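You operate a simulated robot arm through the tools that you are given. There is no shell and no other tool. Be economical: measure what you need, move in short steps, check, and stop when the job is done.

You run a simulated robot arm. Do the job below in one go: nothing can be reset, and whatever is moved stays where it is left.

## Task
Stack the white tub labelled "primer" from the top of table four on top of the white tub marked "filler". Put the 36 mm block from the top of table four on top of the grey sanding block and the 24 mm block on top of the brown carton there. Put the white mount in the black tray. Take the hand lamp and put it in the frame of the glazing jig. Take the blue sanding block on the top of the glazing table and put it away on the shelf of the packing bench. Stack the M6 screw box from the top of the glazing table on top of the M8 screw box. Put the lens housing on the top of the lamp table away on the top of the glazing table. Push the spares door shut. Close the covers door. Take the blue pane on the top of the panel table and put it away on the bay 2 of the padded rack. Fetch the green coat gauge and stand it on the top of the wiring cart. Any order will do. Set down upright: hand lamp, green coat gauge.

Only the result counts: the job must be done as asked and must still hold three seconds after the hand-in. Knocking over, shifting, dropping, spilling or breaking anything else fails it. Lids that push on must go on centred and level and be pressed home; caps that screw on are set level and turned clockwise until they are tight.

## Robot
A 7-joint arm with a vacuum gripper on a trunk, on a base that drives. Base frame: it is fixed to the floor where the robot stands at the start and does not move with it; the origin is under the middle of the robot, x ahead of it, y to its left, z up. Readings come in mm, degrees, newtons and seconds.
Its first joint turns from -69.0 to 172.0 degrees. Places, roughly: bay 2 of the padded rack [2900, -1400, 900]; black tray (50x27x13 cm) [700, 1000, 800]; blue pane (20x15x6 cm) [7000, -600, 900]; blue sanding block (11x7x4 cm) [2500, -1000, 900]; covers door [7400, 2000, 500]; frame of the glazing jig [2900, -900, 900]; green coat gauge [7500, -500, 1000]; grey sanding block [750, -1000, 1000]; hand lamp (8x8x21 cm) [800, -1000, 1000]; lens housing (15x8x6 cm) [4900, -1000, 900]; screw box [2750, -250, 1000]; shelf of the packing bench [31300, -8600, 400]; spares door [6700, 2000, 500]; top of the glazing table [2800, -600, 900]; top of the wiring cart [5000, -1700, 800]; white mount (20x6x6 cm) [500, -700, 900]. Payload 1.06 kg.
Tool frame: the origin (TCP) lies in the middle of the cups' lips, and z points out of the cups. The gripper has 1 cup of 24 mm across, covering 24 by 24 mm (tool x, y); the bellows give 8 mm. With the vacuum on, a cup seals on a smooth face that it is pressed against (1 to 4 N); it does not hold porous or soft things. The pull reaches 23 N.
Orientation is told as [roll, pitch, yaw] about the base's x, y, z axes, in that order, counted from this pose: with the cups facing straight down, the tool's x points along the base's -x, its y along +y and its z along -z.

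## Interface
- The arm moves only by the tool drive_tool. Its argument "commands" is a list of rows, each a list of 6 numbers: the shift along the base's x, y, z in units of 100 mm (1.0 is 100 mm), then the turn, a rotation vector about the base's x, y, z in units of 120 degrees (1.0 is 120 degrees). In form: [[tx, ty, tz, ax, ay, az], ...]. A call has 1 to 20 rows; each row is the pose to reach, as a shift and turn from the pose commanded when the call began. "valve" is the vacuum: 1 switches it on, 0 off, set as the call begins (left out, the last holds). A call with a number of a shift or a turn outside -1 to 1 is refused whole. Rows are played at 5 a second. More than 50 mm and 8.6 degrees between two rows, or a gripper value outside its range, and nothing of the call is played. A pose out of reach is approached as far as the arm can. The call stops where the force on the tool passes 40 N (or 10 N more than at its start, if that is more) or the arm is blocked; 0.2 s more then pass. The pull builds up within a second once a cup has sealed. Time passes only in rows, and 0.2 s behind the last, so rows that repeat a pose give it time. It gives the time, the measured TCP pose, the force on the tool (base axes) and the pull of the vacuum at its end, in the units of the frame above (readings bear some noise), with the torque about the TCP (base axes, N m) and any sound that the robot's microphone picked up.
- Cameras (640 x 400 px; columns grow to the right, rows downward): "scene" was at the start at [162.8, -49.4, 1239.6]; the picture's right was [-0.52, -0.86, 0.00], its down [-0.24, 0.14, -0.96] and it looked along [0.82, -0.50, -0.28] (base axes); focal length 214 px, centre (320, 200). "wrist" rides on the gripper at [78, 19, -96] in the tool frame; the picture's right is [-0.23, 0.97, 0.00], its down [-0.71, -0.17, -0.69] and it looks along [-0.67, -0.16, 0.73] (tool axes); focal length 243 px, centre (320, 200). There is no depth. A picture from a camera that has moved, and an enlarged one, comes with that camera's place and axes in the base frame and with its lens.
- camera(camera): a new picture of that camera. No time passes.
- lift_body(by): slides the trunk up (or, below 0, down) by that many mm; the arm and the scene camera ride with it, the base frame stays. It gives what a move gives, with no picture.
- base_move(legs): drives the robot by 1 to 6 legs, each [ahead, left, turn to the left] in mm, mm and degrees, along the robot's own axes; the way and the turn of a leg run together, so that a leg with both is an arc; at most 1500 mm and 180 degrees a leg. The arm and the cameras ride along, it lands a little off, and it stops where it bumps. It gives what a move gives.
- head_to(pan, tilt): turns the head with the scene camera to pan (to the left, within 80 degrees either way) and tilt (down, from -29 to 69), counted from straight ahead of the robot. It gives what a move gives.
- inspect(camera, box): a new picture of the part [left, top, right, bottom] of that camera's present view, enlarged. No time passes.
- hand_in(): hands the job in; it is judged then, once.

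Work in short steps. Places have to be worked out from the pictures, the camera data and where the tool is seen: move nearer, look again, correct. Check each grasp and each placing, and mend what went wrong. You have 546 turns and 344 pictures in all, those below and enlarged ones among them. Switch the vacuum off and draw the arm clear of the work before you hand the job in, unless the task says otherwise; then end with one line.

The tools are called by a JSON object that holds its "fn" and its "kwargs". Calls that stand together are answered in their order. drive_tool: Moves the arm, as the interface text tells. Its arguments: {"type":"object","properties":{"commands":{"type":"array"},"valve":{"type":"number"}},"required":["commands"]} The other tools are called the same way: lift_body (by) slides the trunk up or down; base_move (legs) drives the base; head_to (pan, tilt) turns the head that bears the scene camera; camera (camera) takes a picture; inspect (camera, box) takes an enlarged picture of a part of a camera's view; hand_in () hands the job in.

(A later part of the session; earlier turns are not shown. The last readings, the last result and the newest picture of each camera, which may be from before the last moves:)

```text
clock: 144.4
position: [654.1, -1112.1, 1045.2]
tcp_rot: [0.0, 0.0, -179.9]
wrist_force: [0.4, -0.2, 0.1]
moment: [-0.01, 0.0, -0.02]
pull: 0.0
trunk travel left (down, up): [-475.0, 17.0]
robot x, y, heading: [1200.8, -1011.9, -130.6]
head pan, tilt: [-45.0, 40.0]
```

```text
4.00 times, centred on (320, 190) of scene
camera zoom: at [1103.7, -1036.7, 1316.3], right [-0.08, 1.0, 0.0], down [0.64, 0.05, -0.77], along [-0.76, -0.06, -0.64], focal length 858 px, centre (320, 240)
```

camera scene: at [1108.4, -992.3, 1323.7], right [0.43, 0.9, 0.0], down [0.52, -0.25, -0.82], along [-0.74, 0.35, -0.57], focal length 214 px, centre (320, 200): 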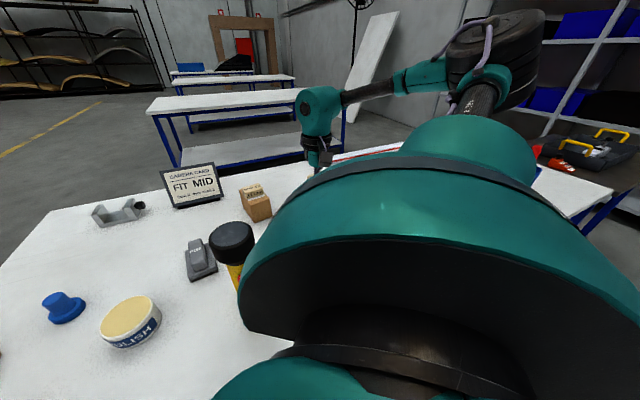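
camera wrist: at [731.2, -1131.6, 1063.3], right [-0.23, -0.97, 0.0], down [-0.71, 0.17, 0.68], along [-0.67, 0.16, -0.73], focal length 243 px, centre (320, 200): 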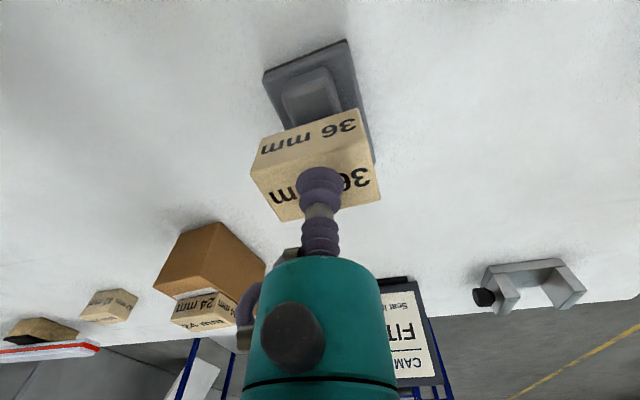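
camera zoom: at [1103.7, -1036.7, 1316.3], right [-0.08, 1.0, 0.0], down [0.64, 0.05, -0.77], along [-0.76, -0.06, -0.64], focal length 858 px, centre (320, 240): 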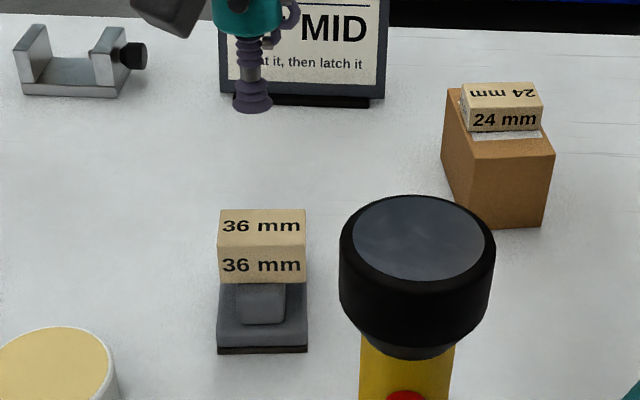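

Stacked. Next the primer: I raise the tool, drive +y and closer to the table.

{"fn": "drive_tool", "kwargs": {"commands": [[0, 0, 0.4, 0, 0, 0], [-0.1, 0, 0.6, 0, 0, 0]]}}

{"fn": "base_move", "kwargs": {"legs": [[-502, -428, 0], [84, -99, 0]]}}

{"fn": "camera", "kwargs": {"camera": "wrist"}}

{"fn": "camera", "kwargs": {"camera": "scene"}}

```text
clock: 145.0
position: [642.9, -1112.5, 1103.2]
tcp_rot: [-0.1, 0.0, -179.9]
wrist_force: [0.5, 0.9, 0.7]
moment: [0.02, -0.02, 0.02]
pull: 0.2
trunk travel left (down, up): [-475.0, 17.0]
robot x, y, heading: [1201.3, -1014.0, -130.4]
head pan, tilt: [-45.0, 40.0]
```

```text
clock: 149.6
position: [511.7, -451.6, 1103.5]
tcp_rot: [0.0, 0.1, -179.8]
wrist_force: [-0.7, 0.0, 0.2]
moment: [0.02, -0.02, 0.01]
pull: 0.2
trunk travel left (down, up): [-475.0, 17.0]
robot x, y, heading: [1070.0, -350.9, -130.5]
head pan, tilt: [-45.0, 40.0]
```

```text
286 pictures are left
camera wrist: at [590.1, -470.7, 1199.3], right [-0.23, -0.97, 0.0], down [-0.71, 0.17, 0.68], along [-0.67, 0.16, -0.73], focal length 243 px, centre (320, 200)
```

wrist: 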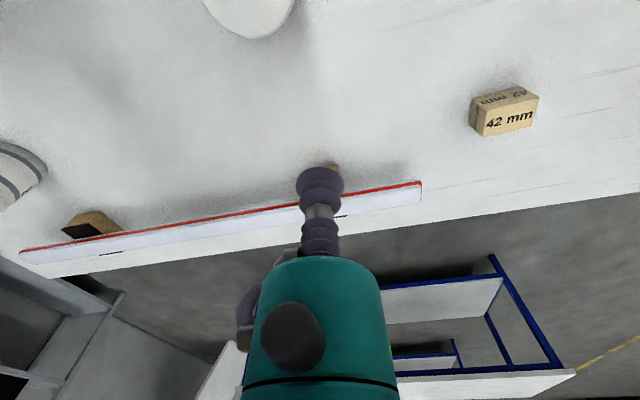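

```text
285 pictures are left
camera scene: at [970.3, -374.8, 1316.1], right [-0.08, 1.0, 0.0], down [0.64, 0.05, -0.77], along [-0.76, -0.06, -0.64], focal length 214 px, centre (320, 200)
```

scene: 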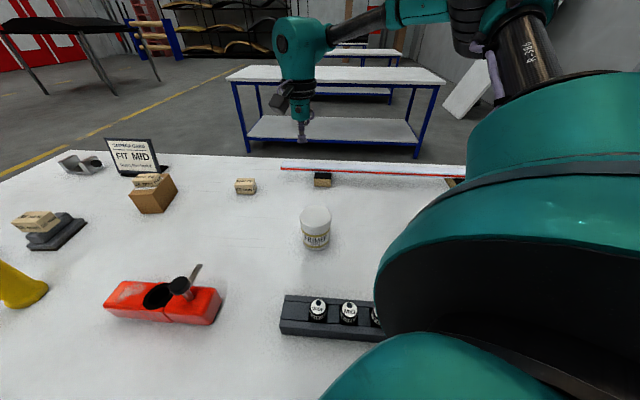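

Primer lid centre ≈[597,−414], z≈947. I move above it.

{"fn": "drive_tool", "kwargs": {"commands": [[0.4, 0.19, 0, 0, 0, 0], [0.85, 0.38, 0, 0, 0, 0], [0.85, 0.38, -0.4, 0, 0, 0], [0.85, 0.38, -0.8, 0, 0, 0]]}}

{"fn": "camera", "kwargs": {"camera": "wrist"}}

{"fn": "inspect", "kwargs": {"camera": "scene", "box": [240, 140, 400, 260]}}

```text
clock: 150.6
position: [597.4, -412.9, 1021.4]
tcp_rot: [0.1, 0.1, -179.8]
wrist_force: [-0.3, -0.6, -0.2]
moment: [-0.01, 0.0, -0.02]
pull: 0.0
trunk travel left (down, up): [-475.0, 17.0]
robot x, y, heading: [1066.0, -347.8, -130.4]
head pan, tilt: [-45.0, 40.0]
```

```text
284 pictures are left
camera wrist: at [676.8, -432.4, 1118.8], right [-0.23, -0.97, 0.0], down [-0.71, 0.17, 0.68], along [-0.67, 0.16, -0.73], focal length 243 px, centre (320, 200)
```

wrist: 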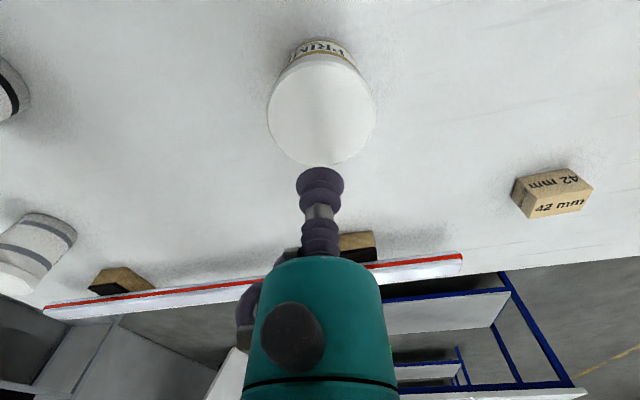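

```text
3.33 times, centred on (320, 200) of scene
camera zoom: at [971.1, -374.8, 1316.1], right [-0.08, 1.0, 0.0], down [0.64, 0.05, -0.77], along [-0.76, -0.06, -0.64], focal length 715 px, centre (320, 200)
```

zoom: 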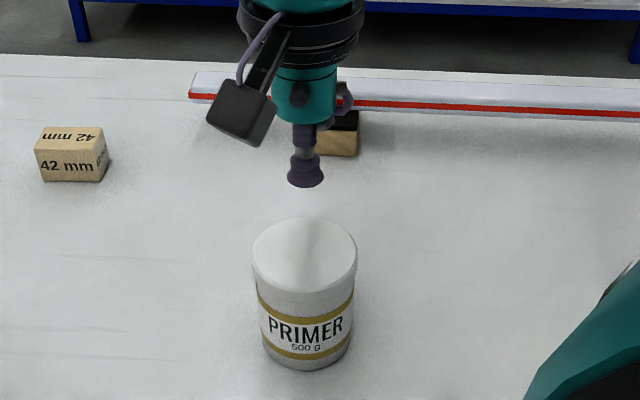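

Label confirmed "PRIMER 500 g". I adjust +4 mm in x and descend to the lid.

{"fn": "drive_tool", "kwargs": {"commands": [[0.04, 0, -0.3, 0, 0, 0], [0.04, 0, -0.6, 0, 0, 0], [0.04, 0, -0.68, 0, 0, 0]], "valve": 1}}

{"fn": "drive_tool", "kwargs": {"commands": [[0, 0, -0.02, 0, 0, 0], [0, 0, -0.04, 0, 0, 0]]}}

{"fn": "inspect", "kwargs": {"camera": "wrist", "box": [200, 60, 440, 220]}}

```text
clock: 151.4
position: [601.4, -415.0, 955.6]
tcp_rot: [0.1, -0.1, -179.7]
wrist_force: [0.4, 1.9, 6.2]
moment: [0.0, 0.01, 0.04]
pull: 22.4
trunk travel left (down, up): [-475.0, 17.0]
robot x, y, heading: [1069.0, -350.1, -130.5]
head pan, tilt: [-45.0, 40.0]
```

```text
clock: 152.0
position: [601.9, -415.7, 953.2]
tcp_rot: [0.2, 0.0, -179.8]
wrist_force: [-2.0, 2.7, 17.7]
moment: [0.01, -0.04, 0.05]
pull: 23.3
trunk travel left (down, up): [-475.0, 17.0]
robot x, y, heading: [1072.6, -351.5, -130.3]
head pan, tilt: [-45.0, 40.0]
```

```text
2.50 times, centred on (320, 140) of wrist
camera zoom: at [680.6, -432.8, 1048.9], right [-0.23, -0.97, 0.0], down [-0.71, 0.17, 0.69], along [-0.67, 0.16, -0.73], focal length 606 px, centre (320, 350)
```

zoom: 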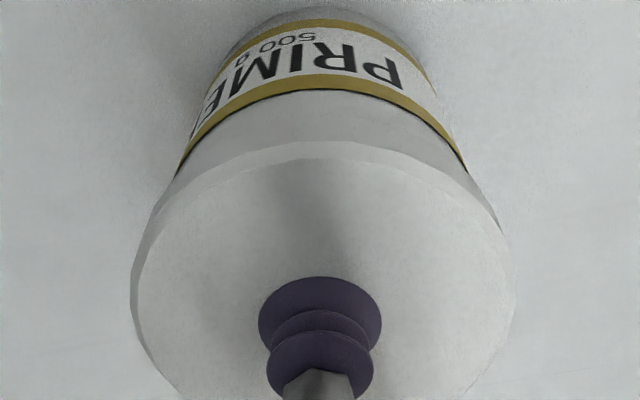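

Sealed and centred. Lift and check weight.

{"fn": "drive_tool", "kwargs": {"commands": [[0, 0, 0.1, 0, 0, 0], [0, 0, 0.4, 0, 0, 0], [0, 0, 0.8, 0, 0, 0], [0, 0, 1.0, 0, 0, 0]]}}

{"fn": "drive_tool", "kwargs": {"commands": [[0, 0, 0.3, 0, 0, 0], [-0.2, 0, 0.6, 0, 0, 0]]}}

{"fn": "base_move", "kwargs": {"legs": [[-350, -299, 0]]}}

{"fn": "camera", "kwargs": {"camera": "scene"}}

{"fn": "camera", "kwargs": {"camera": "wrist"}}

```text
clock: 153.0
position: [601.1, -414.8, 1051.8]
tcp_rot: [0.0, 0.0, -179.8]
wrist_force: [0.1, -0.3, -6.3]
moment: [-0.02, 0.0, 0.03]
pull: 23.2
trunk travel left (down, up): [-475.0, 17.0]
robot x, y, heading: [1067.2, -349.5, -130.4]
head pan, tilt: [-45.0, 40.0]
```

```text
clock: 153.6
position: [580.5, -414.9, 1111.9]
tcp_rot: [0.0, 0.1, -179.8]
wrist_force: [0.0, -0.9, -5.7]
moment: [-0.02, -0.02, -0.02]
pull: 23.2
trunk travel left (down, up): [-475.0, 17.0]
robot x, y, heading: [1066.9, -350.4, -130.3]
head pan, tilt: [-45.0, 40.0]
```

```text
clock: 156.4
position: [581.3, 48.4, 1110.9]
tcp_rot: [-0.1, 0.1, -179.9]
wrist_force: [0.2, 0.7, -5.6]
moment: [-0.02, -0.02, -0.01]
pull: 22.9
trunk travel left (down, up): [-475.0, 17.0]
robot x, y, heading: [1070.8, 109.1, -130.5]
head pan, tilt: [-45.0, 40.0]
```

```text
281 pictures are left
camera scene: at [971.5, 87.5, 1316.2], right [-0.08, 1.0, 0.0], down [0.64, 0.05, -0.77], along [-0.76, -0.06, -0.64], focal length 214 px, centre (320, 200)
```

scene: 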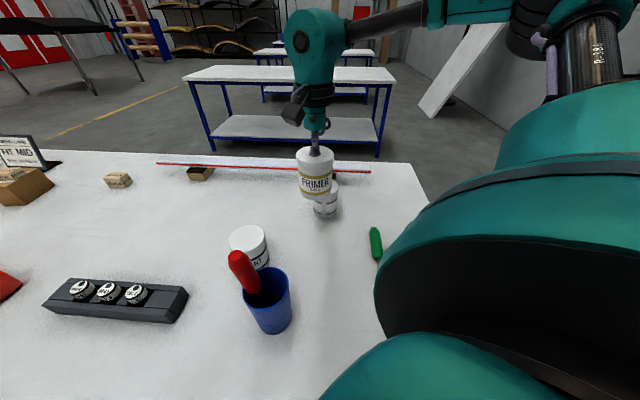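

```text
280 pictures are left
camera wrist: at [660.6, 29.5, 1207.1], right [-0.23, -0.97, 0.0], down [-0.71, 0.17, 0.68], along [-0.67, 0.16, -0.73], focal length 243 px, centre (320, 200)
```

wrist: 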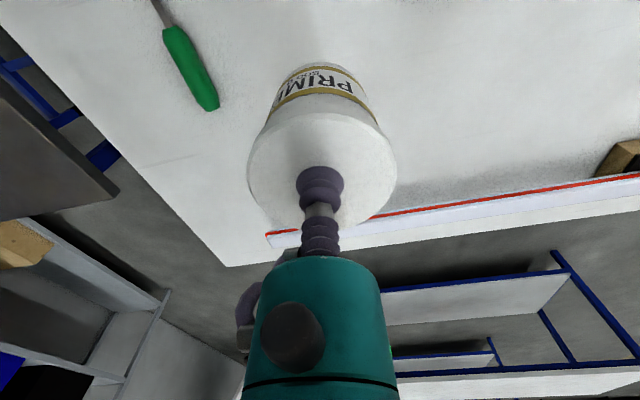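

Filler is behind the held tub. I zoom to locate it.

{"fn": "inspect", "kwargs": {"camera": "scene", "box": [260, 130, 400, 230]}}

{"fn": "drive_tool", "kwargs": {"commands": [[0, -0.4, 0, 0, 0, 0], [0, -0.8, 0, 0, 0, 0], [0, -1.0, 0, 0, 0, 0]]}}

{"fn": "camera", "kwargs": {"camera": "wrist"}}

{"fn": "inspect", "kwargs": {"camera": "scene", "box": [260, 130, 400, 230]}}

```text
4.00 times, centred on (330, 180) of scene
camera zoom: at [971.5, 87.5, 1316.2], right [-0.08, 1.0, 0.0], down [0.64, 0.05, -0.77], along [-0.76, -0.06, -0.64], focal length 858 px, centre (280, 280)
```

zoom: 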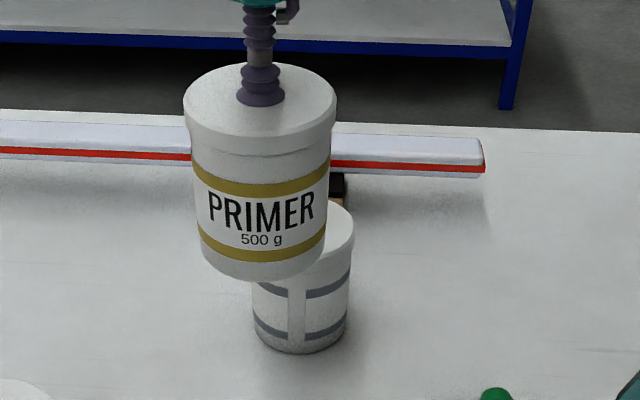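

```text
clock: 157.2
position: [582.4, -52.8, 1111.4]
tcp_rot: [0.1, 0.1, -179.8]
wrist_force: [0.5, 0.5, -4.9]
moment: [0.01, 0.0, -0.02]
pull: 23.3
trunk travel left (down, up): [-475.0, 17.0]
robot x, y, heading: [1074.4, 112.5, -130.6]
head pan, tilt: [-45.0, 40.0]
```

```text
278 pictures are left
camera wrist: at [660.8, -71.3, 1206.6], right [-0.23, -0.97, 0.0], down [-0.71, 0.17, 0.68], along [-0.67, 0.16, -0.73], focal length 243 px, centre (320, 200)
```

wrist: 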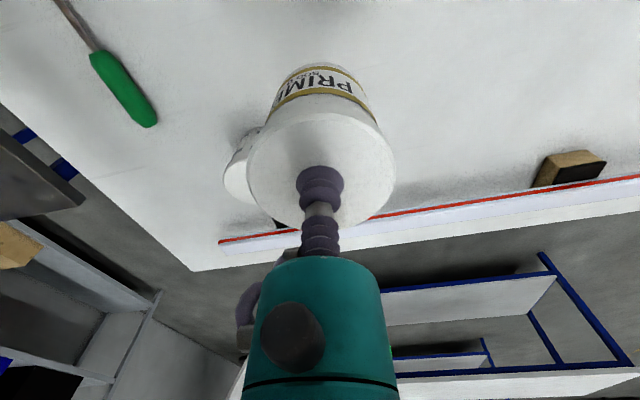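

```text
4.00 times, centred on (330, 180) of scene
camera zoom: at [971.5, 86.6, 1316.1], right [-0.08, 1.0, 0.0], down [0.64, 0.05, -0.77], along [-0.76, -0.06, -0.64], focal length 858 px, centre (280, 280)
```

zoom: 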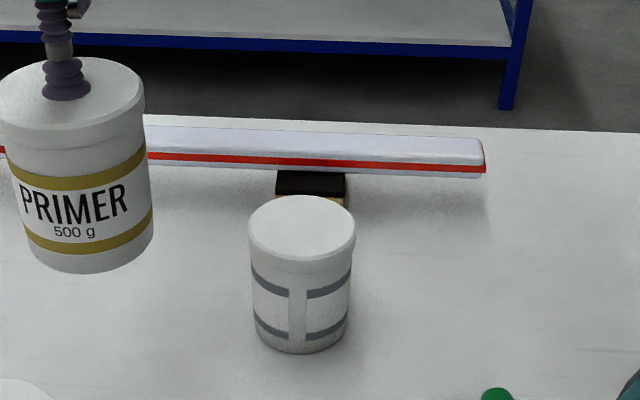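

Filler lid centre ≈[478,62], top ≈957. I move over it at height.

{"fn": "drive_tool", "kwargs": {"commands": [[0, 0.4, -0.1, 0, 0, 0], [-0.2, 0.8, -0.15, 0, 0, 0], [-0.45, 1.0, -0.2, 0, 0, 0]]}}

{"fn": "drive_tool", "kwargs": {"commands": [[-0.3, 0.08, 0, 0, 0, 0], [-0.59, 0.15, 0, 0, 0, 0]]}}

{"fn": "inspect", "kwargs": {"camera": "scene", "box": [260, 130, 400, 230]}}

{"fn": "camera", "kwargs": {"camera": "wrist"}}

```text
clock: 158.0
position: [536.0, 49.7, 1089.6]
tcp_rot: [0.0, 0.0, -179.8]
wrist_force: [0.2, 0.2, -5.2]
moment: [0.02, 0.02, -0.02]
pull: 22.9
trunk travel left (down, up): [-475.0, 17.0]
robot x, y, heading: [1070.8, 110.5, -130.7]
head pan, tilt: [-45.0, 40.0]
```

```text
clock: 158.6
position: [476.8, 63.7, 1090.2]
tcp_rot: [0.0, 0.1, -179.9]
wrist_force: [0.1, 0.4, -4.7]
moment: [0.0, -0.01, 0.0]
pull: 22.5
trunk travel left (down, up): [-475.0, 17.0]
robot x, y, heading: [1071.9, 111.1, -130.6]
head pan, tilt: [-45.0, 40.0]
```

```text
4.00 times, centred on (330, 180) of scene
camera zoom: at [971.1, 87.0, 1316.1], right [-0.08, 1.0, 0.0], down [0.64, 0.05, -0.77], along [-0.76, -0.06, -0.64], focal length 858 px, centre (280, 280)
```

zoom: 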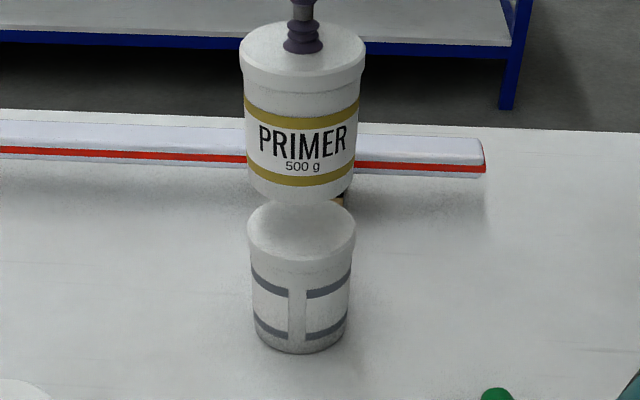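

```text
275 pictures are left
camera wrist: at [555.7, 44.7, 1186.5], right [-0.23, -0.97, 0.0], down [-0.71, 0.17, 0.68], along [-0.67, 0.16, -0.73], focal length 243 px, centre (320, 200)
```

wrist: 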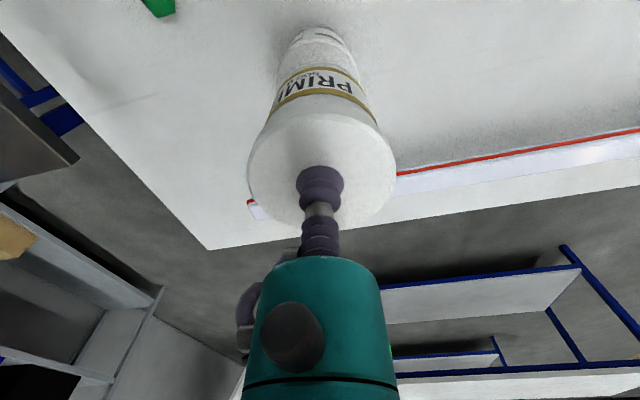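

Aligned in y; the filler seems ~4 mm further in x. I shift and descend to just above.

{"fn": "drive_tool", "kwargs": {"commands": [[0.04, 0, -0.2, 0, 0, 0], [0.04, 0, -0.32, 0, 0, 0]]}}

{"fn": "inspect", "kwargs": {"camera": "scene", "box": [270, 130, 370, 230]}}

{"fn": "inspect", "kwargs": {"camera": "wrist", "box": [220, 0, 420, 140]}}

```text
clock: 159.2
position: [481.9, 63.4, 1059.2]
tcp_rot: [0.0, -0.1, -179.8]
wrist_force: [0.1, 0.0, -5.1]
moment: [-0.01, 0.02, 0.01]
pull: 23.0
trunk travel left (down, up): [-475.0, 17.0]
robot x, y, heading: [1072.1, 113.1, -130.3]
head pan, tilt: [-45.0, 40.0]
```

```text
4.00 times, centred on (320, 180) of scene
camera zoom: at [971.4, 87.0, 1316.1], right [-0.08, 1.0, 0.0], down [0.64, 0.05, -0.77], along [-0.76, -0.06, -0.64], focal length 858 px, centre (320, 280)
```

zoom: 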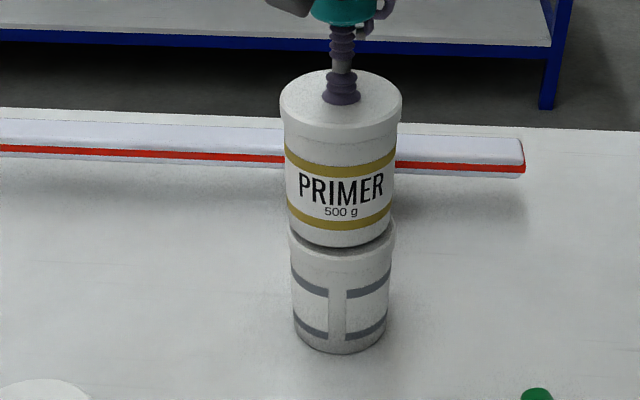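

```text
2.86 times, centred on (320, 70) of wrist
camera zoom: at [560.4, 44.5, 1154.6], right [-0.23, -0.97, 0.0], down [-0.71, 0.17, 0.68], along [-0.67, 0.16, -0.73], focal length 693 px, centre (320, 571)
```

zoom: 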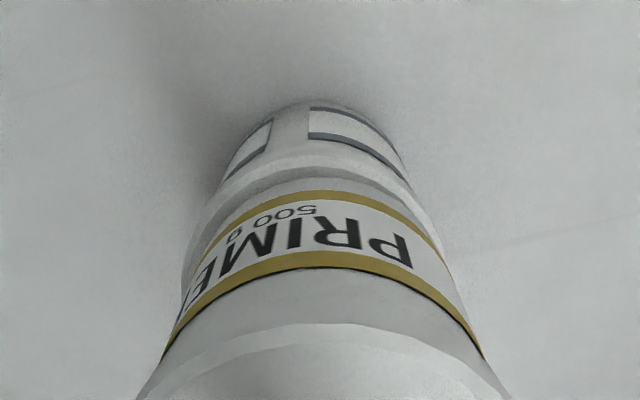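

Well aligned. Lower to contact.

{"fn": "drive_tool", "kwargs": {"commands": [[0, 0, -0.03, 0, 0, 0], [0, 0, -0.05, 0, 0, 0]]}}

{"fn": "drive_tool", "kwargs": {"commands": [[0, 0, -0.02, 0, 0, 0], [0, 0, -0.04, 0, 0, 0]]}}

```text
clock: 159.8
position: [483.3, 62.7, 1054.0]
tcp_rot: [0.0, 0.0, -179.9]
wrist_force: [0.4, 0.6, -6.0]
moment: [0.01, 0.0, 0.05]
pull: 23.5
trunk travel left (down, up): [-475.0, 17.0]
robot x, y, heading: [1071.0, 111.8, -130.5]
head pan, tilt: [-45.0, 40.0]
```

```text
clock: 160.4
position: [482.8, 63.3, 1052.3]
tcp_rot: [0.3, -0.2, -179.9]
wrist_force: [-2.6, 3.3, 13.1]
moment: [0.06, -0.02, 0.02]
pull: 22.8
trunk travel left (down, up): [-475.0, 17.0]
robot x, y, heading: [1068.6, 110.0, -130.9]
head pan, tilt: [-45.0, 40.0]
```

{"fn": "drive_tool", "kwargs": {"commands": [[0, 0, 0.03, 0, 0, 0], [0, 0, 0.03, 0, 0, 0], [0, 0, 0.03, 0, 0, 0], [0, 0, 0.03, 0, 0, 0], [0, 0, 0.03, 0, 0, 0], [0, 0, 0.1, 0, 0, 0], [0, 0, 0.5, 0, 0, 0]], "valve": 0}}

{"fn": "inspect", "kwargs": {"camera": "scene", "box": [270, 130, 370, 230]}}

{"fn": "inspect", "kwargs": {"camera": "wrist", "box": [200, 0, 440, 180]}}

```text
clock: 162.0
position: [483.2, 64.2, 1100.6]
tcp_rot: [0.0, -0.1, -179.9]
wrist_force: [-0.7, -0.1, 0.0]
moment: [-0.04, -0.02, -0.01]
pull: 0.1
trunk travel left (down, up): [-475.0, 17.0]
robot x, y, heading: [1070.1, 109.6, -130.8]
head pan, tilt: [-45.0, 40.0]
```

```text
4.00 times, centred on (320, 180) of scene
camera zoom: at [972.4, 87.1, 1316.3], right [-0.08, 1.0, 0.0], down [0.64, 0.05, -0.77], along [-0.76, -0.06, -0.64], focal length 858 px, centre (320, 280)
```

zoom: 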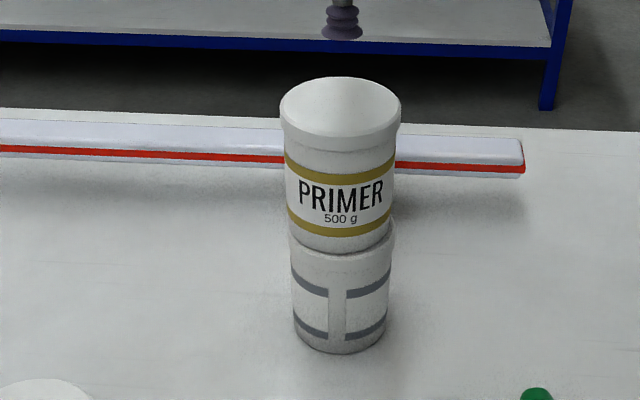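

```text
2.22 times, centred on (320, 90) of wrist
camera zoom: at [561.7, 44.5, 1196.7], right [-0.23, -0.97, 0.0], down [-0.71, 0.17, 0.69], along [-0.67, 0.16, -0.73], focal length 539 px, centre (320, 444)
```

zoom: 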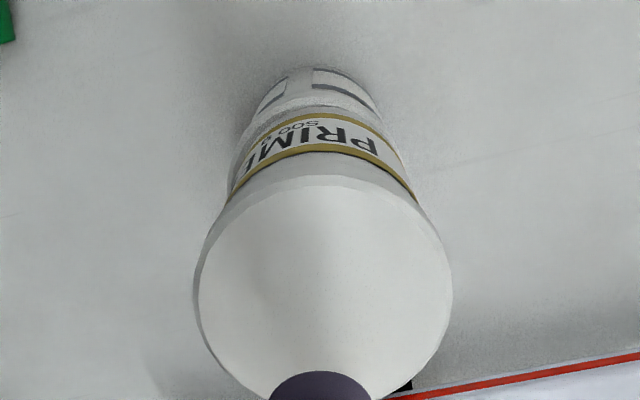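

Primer stacked on filler. Next the lamp: I retract and drive back toward it, raising the tool.

{"fn": "drive_tool", "kwargs": {"commands": [[0, 0, 0.3, 0, 0, 0], [0.4, 0, 0.3, 0, 0, 0], [0.8, 0, 0.3, 0, 0, 0], [1.0, 0, 0.5, 0, 0, 0]]}}

{"fn": "base_move", "kwargs": {"legs": [[-85, 99, 0], [766, 658, 0]]}}

{"fn": "camera", "kwargs": {"camera": "wrist"}}

{"fn": "camera", "kwargs": {"camera": "scene"}}

```text
clock: 163.0
position: [582.8, 62.3, 1148.7]
tcp_rot: [0.0, 0.0, -180.0]
wrist_force: [0.7, -0.5, 1.0]
moment: [-0.03, -0.02, -0.01]
pull: 0.0
trunk travel left (down, up): [-475.0, 17.0]
robot x, y, heading: [1072.6, 112.9, -130.6]
head pan, tilt: [-45.0, 40.0]
```

```text
clock: 169.1
position: [706.5, -941.6, 1148.4]
tcp_rot: [-0.1, -0.1, 179.5]
wrist_force: [-0.4, -0.3, -0.3]
moment: [-0.04, 0.0, 0.02]
pull: 0.1
trunk travel left (down, up): [-475.0, 17.0]
robot x, y, heading: [1194.4, -895.9, -130.9]
head pan, tilt: [-45.0, 40.0]
```

```text
270 pictures are left
camera wrist: at [785.7, -962.2, 1245.3], right [-0.24, -0.97, 0.0], down [-0.71, 0.18, 0.68], along [-0.66, 0.17, -0.73], focal length 243 px, centre (320, 200)
```

wrist: 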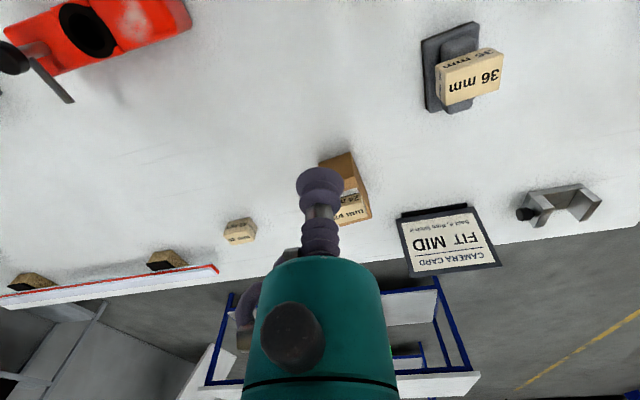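

```text
269 pictures are left
camera scene: at [1096.8, -921.9, 1316.2], right [-0.07, 1.0, 0.0], down [0.64, 0.04, -0.77], along [-0.76, -0.05, -0.64], focal length 214 px, centre (320, 200)
```

scene: 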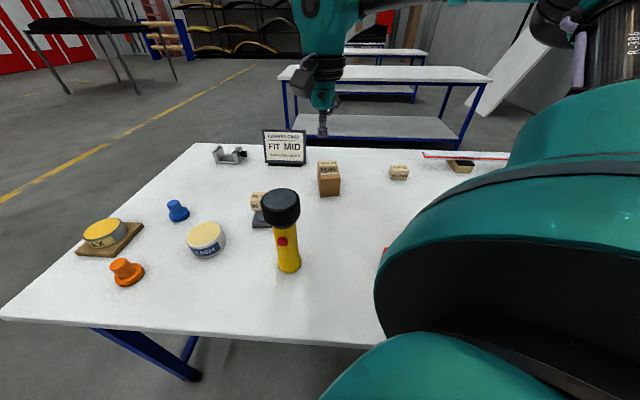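

Lamp lens ≈[808,−1011], z≈1065. I move the tool above it at safe height.

{"fn": "drive_tool", "kwargs": {"commands": [[0.35, -0.25, 0, 0, 0, 0], [0.7, -0.5, 0, 0, 0, 0], [1.0, -0.7, 0, 0, 0, 0]]}}

{"fn": "camera", "kwargs": {"camera": "wrist"}}

{"fn": "inspect", "kwargs": {"camera": "scene", "box": [220, 130, 360, 290]}}

```text
clock: 169.9
position: [807.6, -1012.5, 1148.5]
tcp_rot: [0.0, 0.0, 179.5]
wrist_force: [-0.1, 0.4, 0.5]
moment: [-0.01, -0.02, 0.0]
pull: 0.1
trunk travel left (down, up): [-475.0, 17.0]
robot x, y, heading: [1193.8, -900.9, -131.0]
head pan, tilt: [-45.0, 40.0]
```

```text
268 pictures are left
camera wrist: at [885.9, -1032.0, 1244.8], right [-0.24, -0.97, 0.0], down [-0.71, 0.18, 0.68], along [-0.66, 0.17, -0.73], focal length 243 px, centre (320, 200)
```

wrist: 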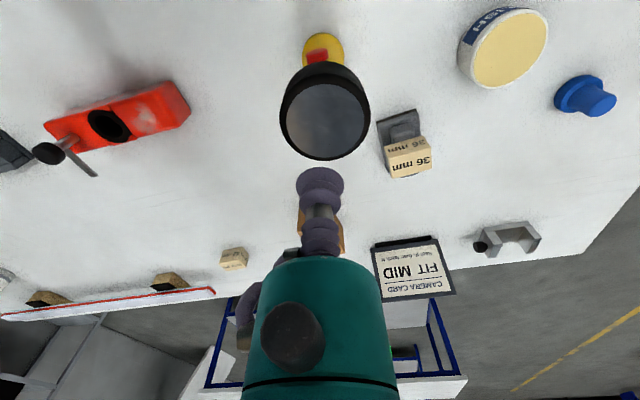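

```text
2.50 times, centred on (290, 210) of scene
camera zoom: at [1097.2, -922.1, 1316.2], right [-0.07, 1.0, 0.0], down [0.64, 0.04, -0.77], along [-0.76, -0.05, -0.64], focal length 536 px, centre (395, 175)
```

zoom: 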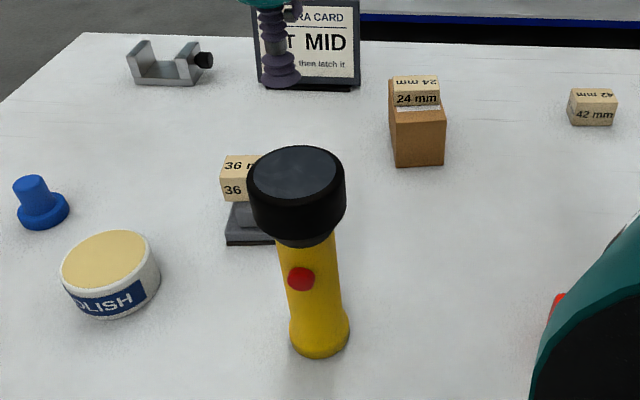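

Nearly centred; I shift (+2,−4) and descend with vacuum.

{"fn": "drive_tool", "kwargs": {"commands": [[0.02, -0.04, -0.3, 0, 0, 0], [0.02, -0.04, -0.65, 0, 0, 0]], "valve": 1}}

{"fn": "drive_tool", "kwargs": {"commands": [[0, 0, -0.03, 0, 0, 0], [0, 0, -0.06, 0, 0, 0]]}}

{"fn": "camera", "kwargs": {"camera": "wrist"}}

```text
clock: 170.5
position: [807.6, -1014.7, 1082.0]
tcp_rot: [0.0, 0.1, 179.6]
wrist_force: [-0.3, -0.2, -0.3]
moment: [0.01, 0.05, 0.0]
pull: 0.0
trunk travel left (down, up): [-475.0, 17.0]
robot x, y, heading: [1196.9, -900.1, -131.1]
head pan, tilt: [-45.0, 40.0]
```

```text
clock: 171.1
position: [808.9, -1015.6, 1077.1]
tcp_rot: [-0.1, -0.1, 179.5]
wrist_force: [-0.3, 0.4, 1.0]
moment: [0.03, 0.01, -0.03]
pull: 0.1
trunk travel left (down, up): [-475.0, 17.0]
robot x, y, heading: [1194.4, -899.7, -130.8]
head pan, tilt: [-45.0, 40.0]
```

```text
266 pictures are left
camera wrist: at [887.5, -1035.0, 1173.6], right [-0.24, -0.97, 0.0], down [-0.71, 0.18, 0.68], along [-0.66, 0.17, -0.73], focal length 243 px, centre (320, 200)
```

wrist: 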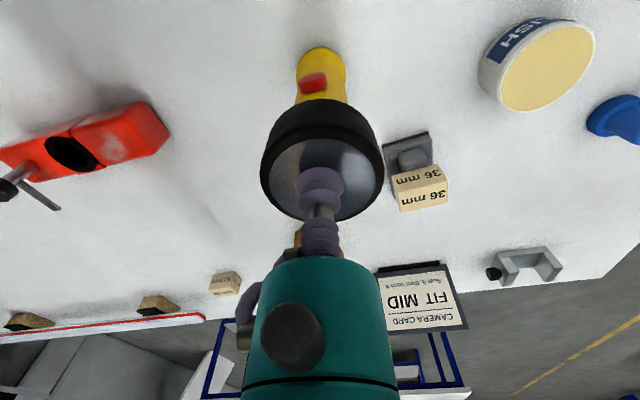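

Centred on the lens; continue down gently.

{"fn": "drive_tool", "kwargs": {"commands": [[0, 0, -0.02, 0, 0, 0], [0, 0, -0.04, 0, 0, 0]]}}

{"fn": "drive_tool", "kwargs": {"commands": [[0, 0, -0.01, 0, 0, 0], [0, 0, -0.03, 0, 0, 0]]}}

```text
clock: 171.7
position: [808.0, -1015.5, 1073.6]
tcp_rot: [0.1, -0.1, 179.5]
wrist_force: [0.5, 0.9, 0.1]
moment: [0.0, -0.03, -0.02]
pull: 0.1
trunk travel left (down, up): [-475.0, 17.0]
robot x, y, heading: [1199.5, -899.5, -131.3]
head pan, tilt: [-45.0, 40.0]
```

```text
clock: 172.3
position: [809.1, -1015.6, 1070.8]
tcp_rot: [0.0, -0.1, 179.5]
wrist_force: [0.2, 0.1, -0.1]
moment: [-0.01, 0.02, -0.01]
pull: 0.1
trunk travel left (down, up): [-475.0, 17.0]
robot x, y, heading: [1194.8, -899.5, -130.9]
head pan, tilt: [-45.0, 40.0]
```

{"fn": "drive_tool", "kwargs": {"commands": [[0, 0, -0.01, 0, 0, 0], [0, 0, -0.03, 0, 0, 0]]}}

{"fn": "drive_tool", "kwargs": {"commands": [[0, 0, -0.01, 0, 0, 0], [0, 0, -0.03, 0, 0, 0]]}}

```text
clock: 172.9
position: [808.8, -1016.1, 1067.6]
tcp_rot: [0.0, 0.0, 179.7]
wrist_force: [0.0, -0.5, -0.6]
moment: [0.01, -0.02, 0.01]
pull: 23.0
trunk travel left (down, up): [-475.0, 17.0]
robot x, y, heading: [1194.6, -900.1, -131.2]
head pan, tilt: [-45.0, 40.0]
```

```text
clock: 173.5
position: [809.9, -1017.0, 1065.9]
tcp_rot: [0.2, -0.1, 179.6]
wrist_force: [-0.4, 1.8, 15.1]
moment: [0.05, 0.02, 0.0]
pull: 23.0
trunk travel left (down, up): [-475.0, 17.0]
robot x, y, heading: [1197.3, -895.1, -130.9]
head pan, tilt: [-45.0, 40.0]
```

Sealed at 1068 (lamp contact height ≈206 above table). Lift.

{"fn": "drive_tool", "kwargs": {"commands": [[0, 0, 0.1, 0, 0, 0], [0, 0, 0.5, 0, 0, 0], [0, 0, 0.9, 0, 0, 0], [0, 0, 1.0, 0, 0, 0]]}}

{"fn": "head_to", "kwargs": {"pan": 80, "tilt": 25}}

{"fn": "camera", "kwargs": {"camera": "scene"}}

```text
clock: 174.5
position: [808.3, -1016.3, 1166.4]
tcp_rot: [0.0, 0.1, 179.6]
wrist_force: [-0.3, -0.5, -3.4]
moment: [-0.05, -0.06, -0.01]
pull: 23.0
trunk travel left (down, up): [-475.0, 17.0]
robot x, y, heading: [1195.2, -901.3, -131.0]
head pan, tilt: [-45.0, 40.0]
```

```text
clock: 176.5
position: [809.2, -1016.8, 1165.7]
tcp_rot: [0.1, 0.0, 179.6]
wrist_force: [-0.8, 0.0, -2.8]
moment: [0.01, 0.0, -0.02]
pull: 22.9
trunk travel left (down, up): [-475.0, 17.0]
robot x, y, heading: [1195.8, -898.4, -131.3]
head pan, tilt: [80.0, 25.0]
```

```text
265 pictures are left
camera scene: at [1239.3, -987.6, 1339.5], right [-0.78, -0.63, 0.0], down [-0.27, 0.33, -0.91], along [0.57, -0.71, -0.42], focal length 214 px, centre (320, 200)
```

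scene: 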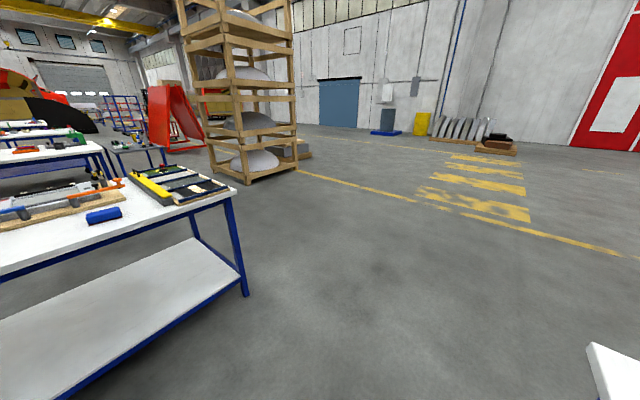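

The lamp hangs. I turn 180° so the glazing table is on the robot's front-right, and look.

{"fn": "base_move", "kwargs": {"legs": [[-80, 90, 0], [0, 0, 180]]}}

{"fn": "head_to", "kwargs": {"pan": -45, "tilt": 20}}

{"fn": "camera", "kwargs": {"camera": "scene"}}

```text
clock: 185.1
position: [1706.1, -789.5, 1164.8]
tcp_rot: [0.0, 0.1, -1.9]
wrist_force: [-0.4, -0.4, -3.3]
moment: [0.0, -0.02, -0.01]
pull: 22.9
trunk travel left (down, up): [-475.0, 17.0]
robot x, y, heading: [1318.6, -898.4, 47.6]
head pan, tilt: [80.0, 25.0]
```

```text
clock: 187.1
position: [1705.7, -790.3, 1165.6]
tcp_rot: [0.0, 0.0, -2.0]
wrist_force: [0.5, 0.5, -2.5]
moment: [-0.04, 0.01, 0.05]
pull: 23.4
trunk travel left (down, up): [-475.0, 17.0]
robot x, y, heading: [1316.3, -899.0, 47.5]
head pan, tilt: [-45.0, 20.0]
```

```text
264 pictures are left
camera scene: at [1422.9, -880.0, 1347.6], right [0.04, -1.0, 0.0], down [-0.34, -0.02, -0.94], along [0.94, 0.04, -0.34], focal length 214 px, centre (320, 200)
```

scene: 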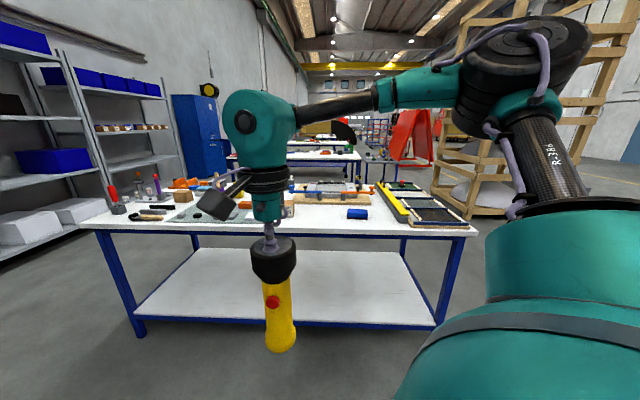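

I zoom into the glazing table top.

{"fn": "inspect", "kwargs": {"camera": "scene", "box": [280, 160, 480, 250]}}

{"fn": "inspect", "kwargs": {"camera": "scene", "box": [80, 150, 320, 250]}}

```text
3.20 times, centred on (380, 205) of scene
camera zoom: at [1422.9, -880.0, 1347.6], right [0.04, -1.0, 0.0], down [-0.34, -0.02, -0.94], along [0.94, 0.04, -0.34], focal length 686 px, centre (128, 184)
```

zoom: 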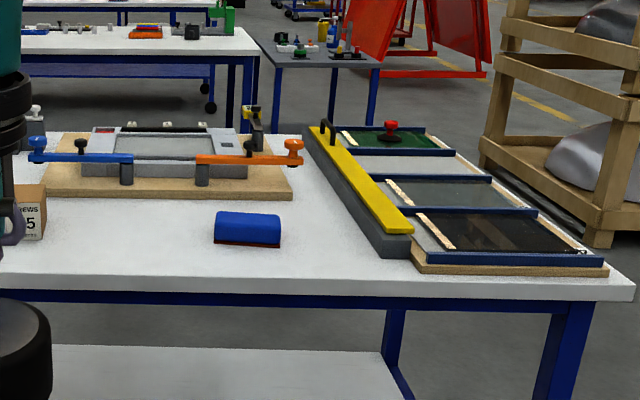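

```text
2.67 times, centred on (200, 200) of scene
camera zoom: at [1422.9, -880.0, 1347.6], right [0.04, -1.0, 0.0], down [-0.34, -0.02, -0.94], along [0.94, 0.04, -0.34], focal length 572 px, centre (640, 200)
```

zoom: 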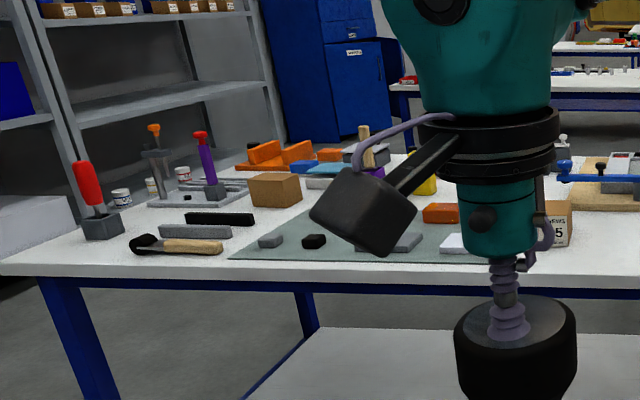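

The jig frame is ≈[2900,−900]; reachable from the far side. I drive around the right end of the glazing table.

{"fn": "base_move", "kwargs": {"legs": [[-922, -845, 0], [980, -1069, 0]]}}

{"fn": "camera", "kwargs": {"camera": "scene"}}

```text
clock: 200.2
position: [3160.4, -2002.1, 1165.6]
tcp_rot: [0.1, 0.0, -0.3]
wrist_force: [-0.2, -0.4, -3.0]
moment: [0.0, 0.04, 0.01]
pull: 23.0
trunk travel left (down, up): [-475.0, 17.0]
robot x, y, heading: [2772.2, -2119.9, 48.9]
head pan, tilt: [-45.0, 20.0]
```

```text
261 pictures are left
camera scene: at [2880.1, -2099.4, 1347.6], right [0.07, -1.0, 0.0], down [-0.34, -0.02, -0.94], along [0.94, 0.07, -0.34], focal length 214 px, centre (320, 200)
```

scene: 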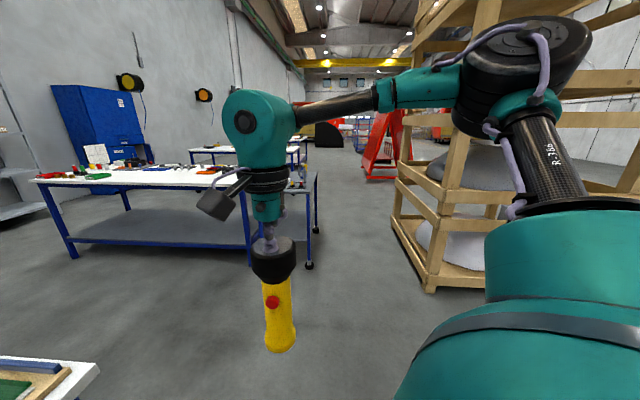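

Path clear. Continue past the end, turn 180°, and drive along the far side.

{"fn": "base_move", "kwargs": {"legs": [[493, -565, 0], [0, 0, 180], [-580, -510, 0]]}}

{"fn": "head_to", "kwargs": {"pan": -40, "tilt": 35}}

{"fn": "camera", "kwargs": {"camera": "scene"}}

```text
clock: 215.4
position: [3130.8, -1468.4, 1165.1]
tcp_rot: [0.0, 0.0, 179.0]
wrist_force: [-0.3, -0.2, -3.2]
moment: [0.03, -0.04, 0.0]
pull: 22.9
trunk travel left (down, up): [-475.0, 17.0]
robot x, y, heading: [3518.3, -1351.6, -131.8]
head pan, tilt: [-45.0, 20.0]
```

```text
clock: 216.2
position: [3130.9, -1468.0, 1165.8]
tcp_rot: [-0.1, 0.0, 179.1]
wrist_force: [-0.9, 0.4, -4.0]
moment: [0.0, -0.03, 0.02]
pull: 23.1
trunk travel left (down, up): [-475.0, 17.0]
robot x, y, heading: [3524.3, -1352.4, -131.4]
head pan, tilt: [-40.0, 35.0]
```

```text
260 pictures are left
camera scene: at [3418.3, -1383.4, 1323.8], right [-0.15, 0.99, 0.0], down [0.57, 0.08, -0.82], along [-0.81, -0.12, -0.57], focal length 214 px, centre (320, 200)
```

scene: 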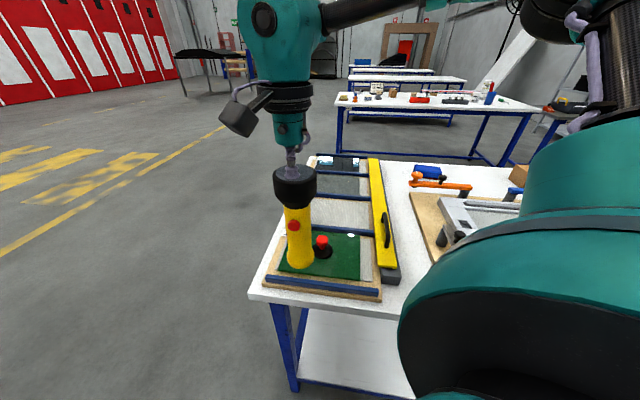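

Far edge ≈x 3165. Continue +y to face the jig.

{"fn": "base_move", "kwargs": {"legs": [[-337, -298, 0]]}}

{"fn": "camera", "kwargs": {"camera": "scene"}}

{"fn": "camera", "kwargs": {"camera": "wrist"}}

```text
clock: 218.9
position: [3134.1, -1017.1, 1165.3]
tcp_rot: [-0.1, 0.0, 178.9]
wrist_force: [0.6, -0.2, -2.4]
moment: [0.0, -0.08, 0.0]
pull: 23.0
trunk travel left (down, up): [-475.0, 17.0]
robot x, y, heading: [3522.0, -906.4, -131.8]
head pan, tilt: [-40.0, 35.0]
```

```text
259 pictures are left
camera scene: at [3420.7, -933.4, 1323.7], right [-0.14, 0.99, 0.0], down [0.57, 0.08, -0.82], along [-0.81, -0.12, -0.57], focal length 214 px, centre (320, 200)
```

scene: 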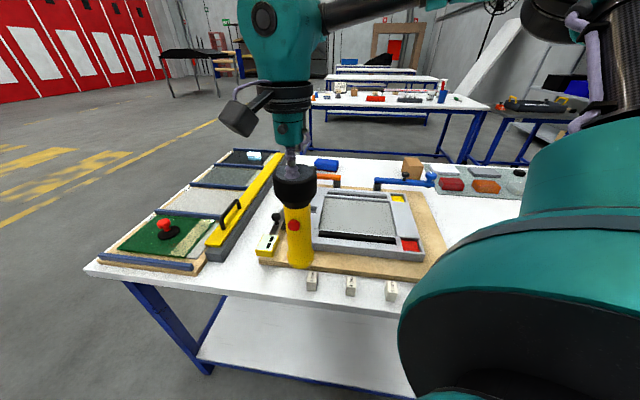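

```text
258 pictures are left
camera wrist: at [3212.3, -1037.7, 1261.5], right [-0.25, -0.97, 0.0], down [-0.7, 0.19, 0.68], along [-0.66, 0.17, -0.73], focal length 243 px, centre (320, 200)
```

wrist: 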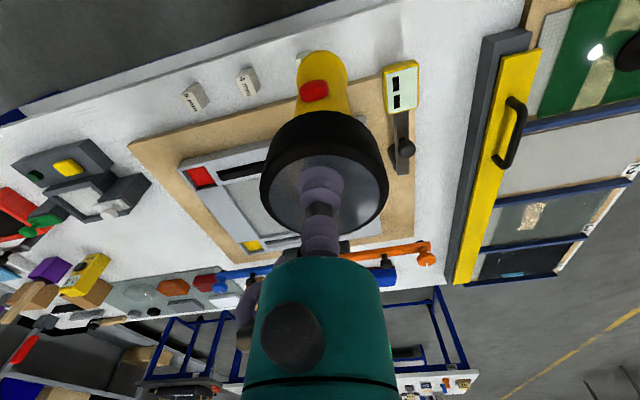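

I zoom in on the jig frame.

{"fn": "inspect", "kwargs": {"camera": "scene", "box": [240, 150, 460, 310]}}

```text
2.50 times, centred on (350, 230) of scene
camera zoom: at [3420.7, -933.4, 1323.7], right [-0.14, 0.99, 0.0], down [0.57, 0.08, -0.82], along [-0.81, -0.12, -0.57], focal length 536 px, centre (245, 125)
```

zoom: 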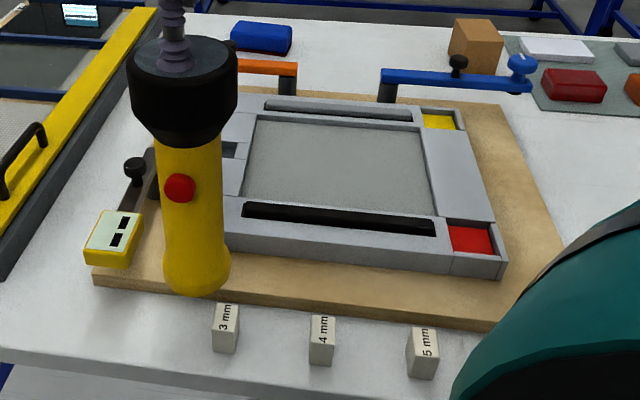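

Recess centre ≈[2883,−894]. I drive 75 mm closer, then move the lamp +y and over the frame.

{"fn": "base_move", "kwargs": {"legs": [[50, -56, 0]]}}

{"fn": "drive_tool", "kwargs": {"commands": [[0, 0.4, 0, 0, 0, 0], [0, 0.8, 0, 0, 0, 0], [-0.2, 1.0, 0, 0, 0, 0]]}}

{"fn": "drive_tool", "kwargs": {"commands": [[-0.4, 0.12, 0, 0, 0, 0], [-0.8, 0.24, 0, 0, 0, 0]]}}

{"fn": "inspect", "kwargs": {"camera": "scene", "box": [240, 130, 460, 290]}}

```text
clock: 219.9
position: [3058.8, -1018.6, 1163.7]
tcp_rot: [-0.1, 0.1, 178.7]
wrist_force: [0.3, 0.4, -2.8]
moment: [0.0, -0.04, 0.03]
pull: 23.0
trunk travel left (down, up): [-475.0, 17.0]
robot x, y, heading: [3448.5, -903.6, -131.8]
head pan, tilt: [-40.0, 35.0]
```

```text
clock: 220.7
position: [3038.8, -916.9, 1164.8]
tcp_rot: [0.0, 0.0, 178.9]
wrist_force: [0.5, -0.6, -3.2]
moment: [-0.05, -0.02, -0.02]
pull: 22.9
trunk travel left (down, up): [-475.0, 17.0]
robot x, y, heading: [3448.1, -908.6, -132.0]
head pan, tilt: [-40.0, 35.0]
```

```text
clock: 221.3
position: [2957.5, -894.3, 1165.2]
tcp_rot: [0.0, 0.1, 178.9]
wrist_force: [-0.2, 0.1, -3.7]
moment: [0.01, -0.03, -0.01]
pull: 23.0
trunk travel left (down, up): [-475.0, 17.0]
robot x, y, heading: [3445.3, -902.5, -131.6]
head pan, tilt: [-40.0, 35.0]
```

```text
2.50 times, centred on (350, 210) of scene
camera zoom: at [3345.5, -934.1, 1323.7], right [-0.14, 0.99, 0.0], down [0.57, 0.08, -0.82], along [-0.81, -0.12, -0.57], focal length 536 px, centre (245, 175)
```

zoom: 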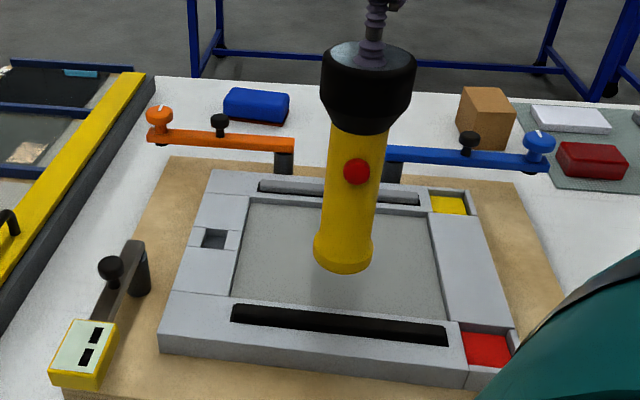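

Recess centre ≈[2876,−894]. Move over it and start lowering.

{"fn": "drive_tool", "kwargs": {"commands": [[-0.4, 0, -0.05, 0, 0, 0], [-0.81, 0, -0.1, 0, 0, 0], [-0.81, 0, -0.4, 0, 0, 0]]}}

{"fn": "inspect", "kwargs": {"camera": "scene", "box": [240, 110, 460, 270]}}

{"fn": "camera", "kwargs": {"camera": "wrist"}}

```text
clock: 222.1
position: [2877.7, -893.9, 1124.1]
tcp_rot: [0.0, 0.0, 178.9]
wrist_force: [0.3, 0.2, -2.3]
moment: [-0.01, 0.01, 0.0]
pull: 23.5
trunk travel left (down, up): [-475.0, 17.0]
robot x, y, heading: [3447.0, -907.6, -131.8]
head pan, tilt: [-40.0, 35.0]
```

```text
2.50 times, centred on (350, 190) of scene
camera zoom: at [3345.5, -933.8, 1323.7], right [-0.14, 0.99, 0.0], down [0.57, 0.08, -0.82], along [-0.81, -0.12, -0.57], focal length 536 px, centre (245, 225)
```

zoom: 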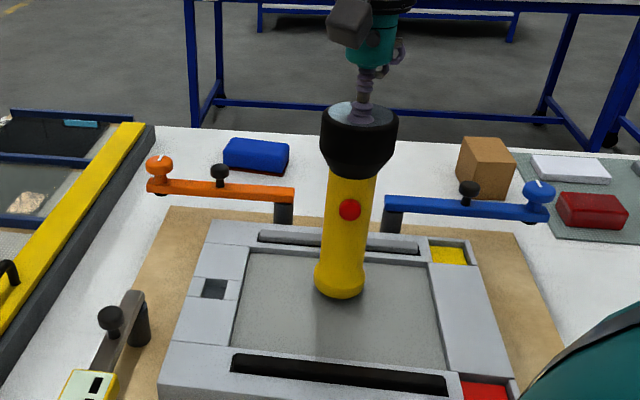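

```text
254 pictures are left
camera wrist: at [2955.6, -914.0, 1219.6], right [-0.25, -0.97, 0.0], down [-0.7, 0.18, 0.69], along [-0.66, 0.17, -0.73], focal length 243 px, centre (320, 200)
```

wrist: 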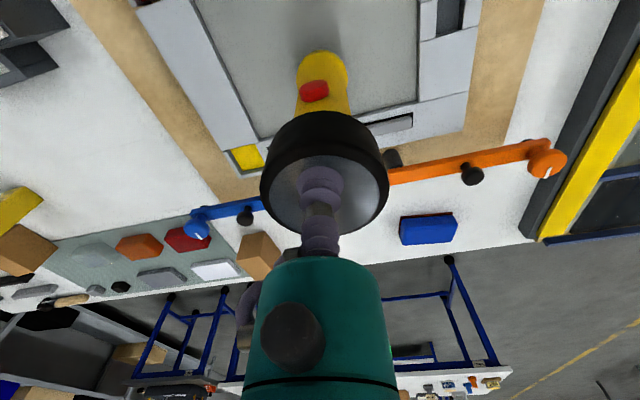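

On target. Lower toward contact (~1096).

{"fn": "drive_tool", "kwargs": {"commands": [[0, 0, -0.1, 0, 0, 0], [0, 0, -0.2, 0, 0, 0]]}}

{"fn": "drive_tool", "kwargs": {"commands": [[0, 0, -0.02, 0, 0, 0], [0, 0, -0.04, 0, 0, 0]]}}

{"fn": "inspect", "kwargs": {"camera": "scene", "box": [300, 150, 430, 260]}}

```text
clock: 222.7
position: [2880.3, -894.1, 1108.1]
tcp_rot: [0.4, -0.4, 179.0]
wrist_force: [2.0, 1.0, 15.5]
moment: [0.01, 0.0, 0.05]
pull: 22.9
trunk travel left (down, up): [-475.0, 17.0]
robot x, y, heading: [3447.1, -906.6, -131.9]
head pan, tilt: [-40.0, 35.0]
```

```text
clock: 223.3
position: [2879.3, -894.4, 1102.9]
tcp_rot: [0.1, -0.1, 178.7]
wrist_force: [1.1, 0.5, 18.8]
moment: [-0.05, 0.07, 0.01]
pull: 23.6
trunk travel left (down, up): [-475.0, 17.0]
robot x, y, heading: [3447.0, -904.4, -131.5]
head pan, tilt: [-40.0, 35.0]
```

```text
3.64 times, centred on (365, 205) of scene
camera zoom: at [3347.9, -933.8, 1324.0], right [-0.14, 0.99, 0.0], down [0.57, 0.08, -0.82], along [-0.81, -0.12, -0.57], focal length 780 px, centre (156, 182)
```

zoom: 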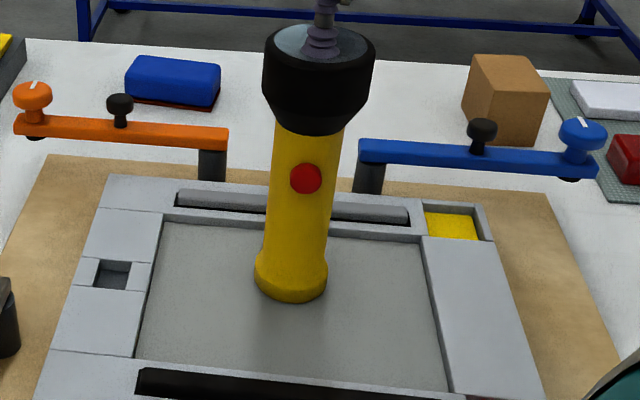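

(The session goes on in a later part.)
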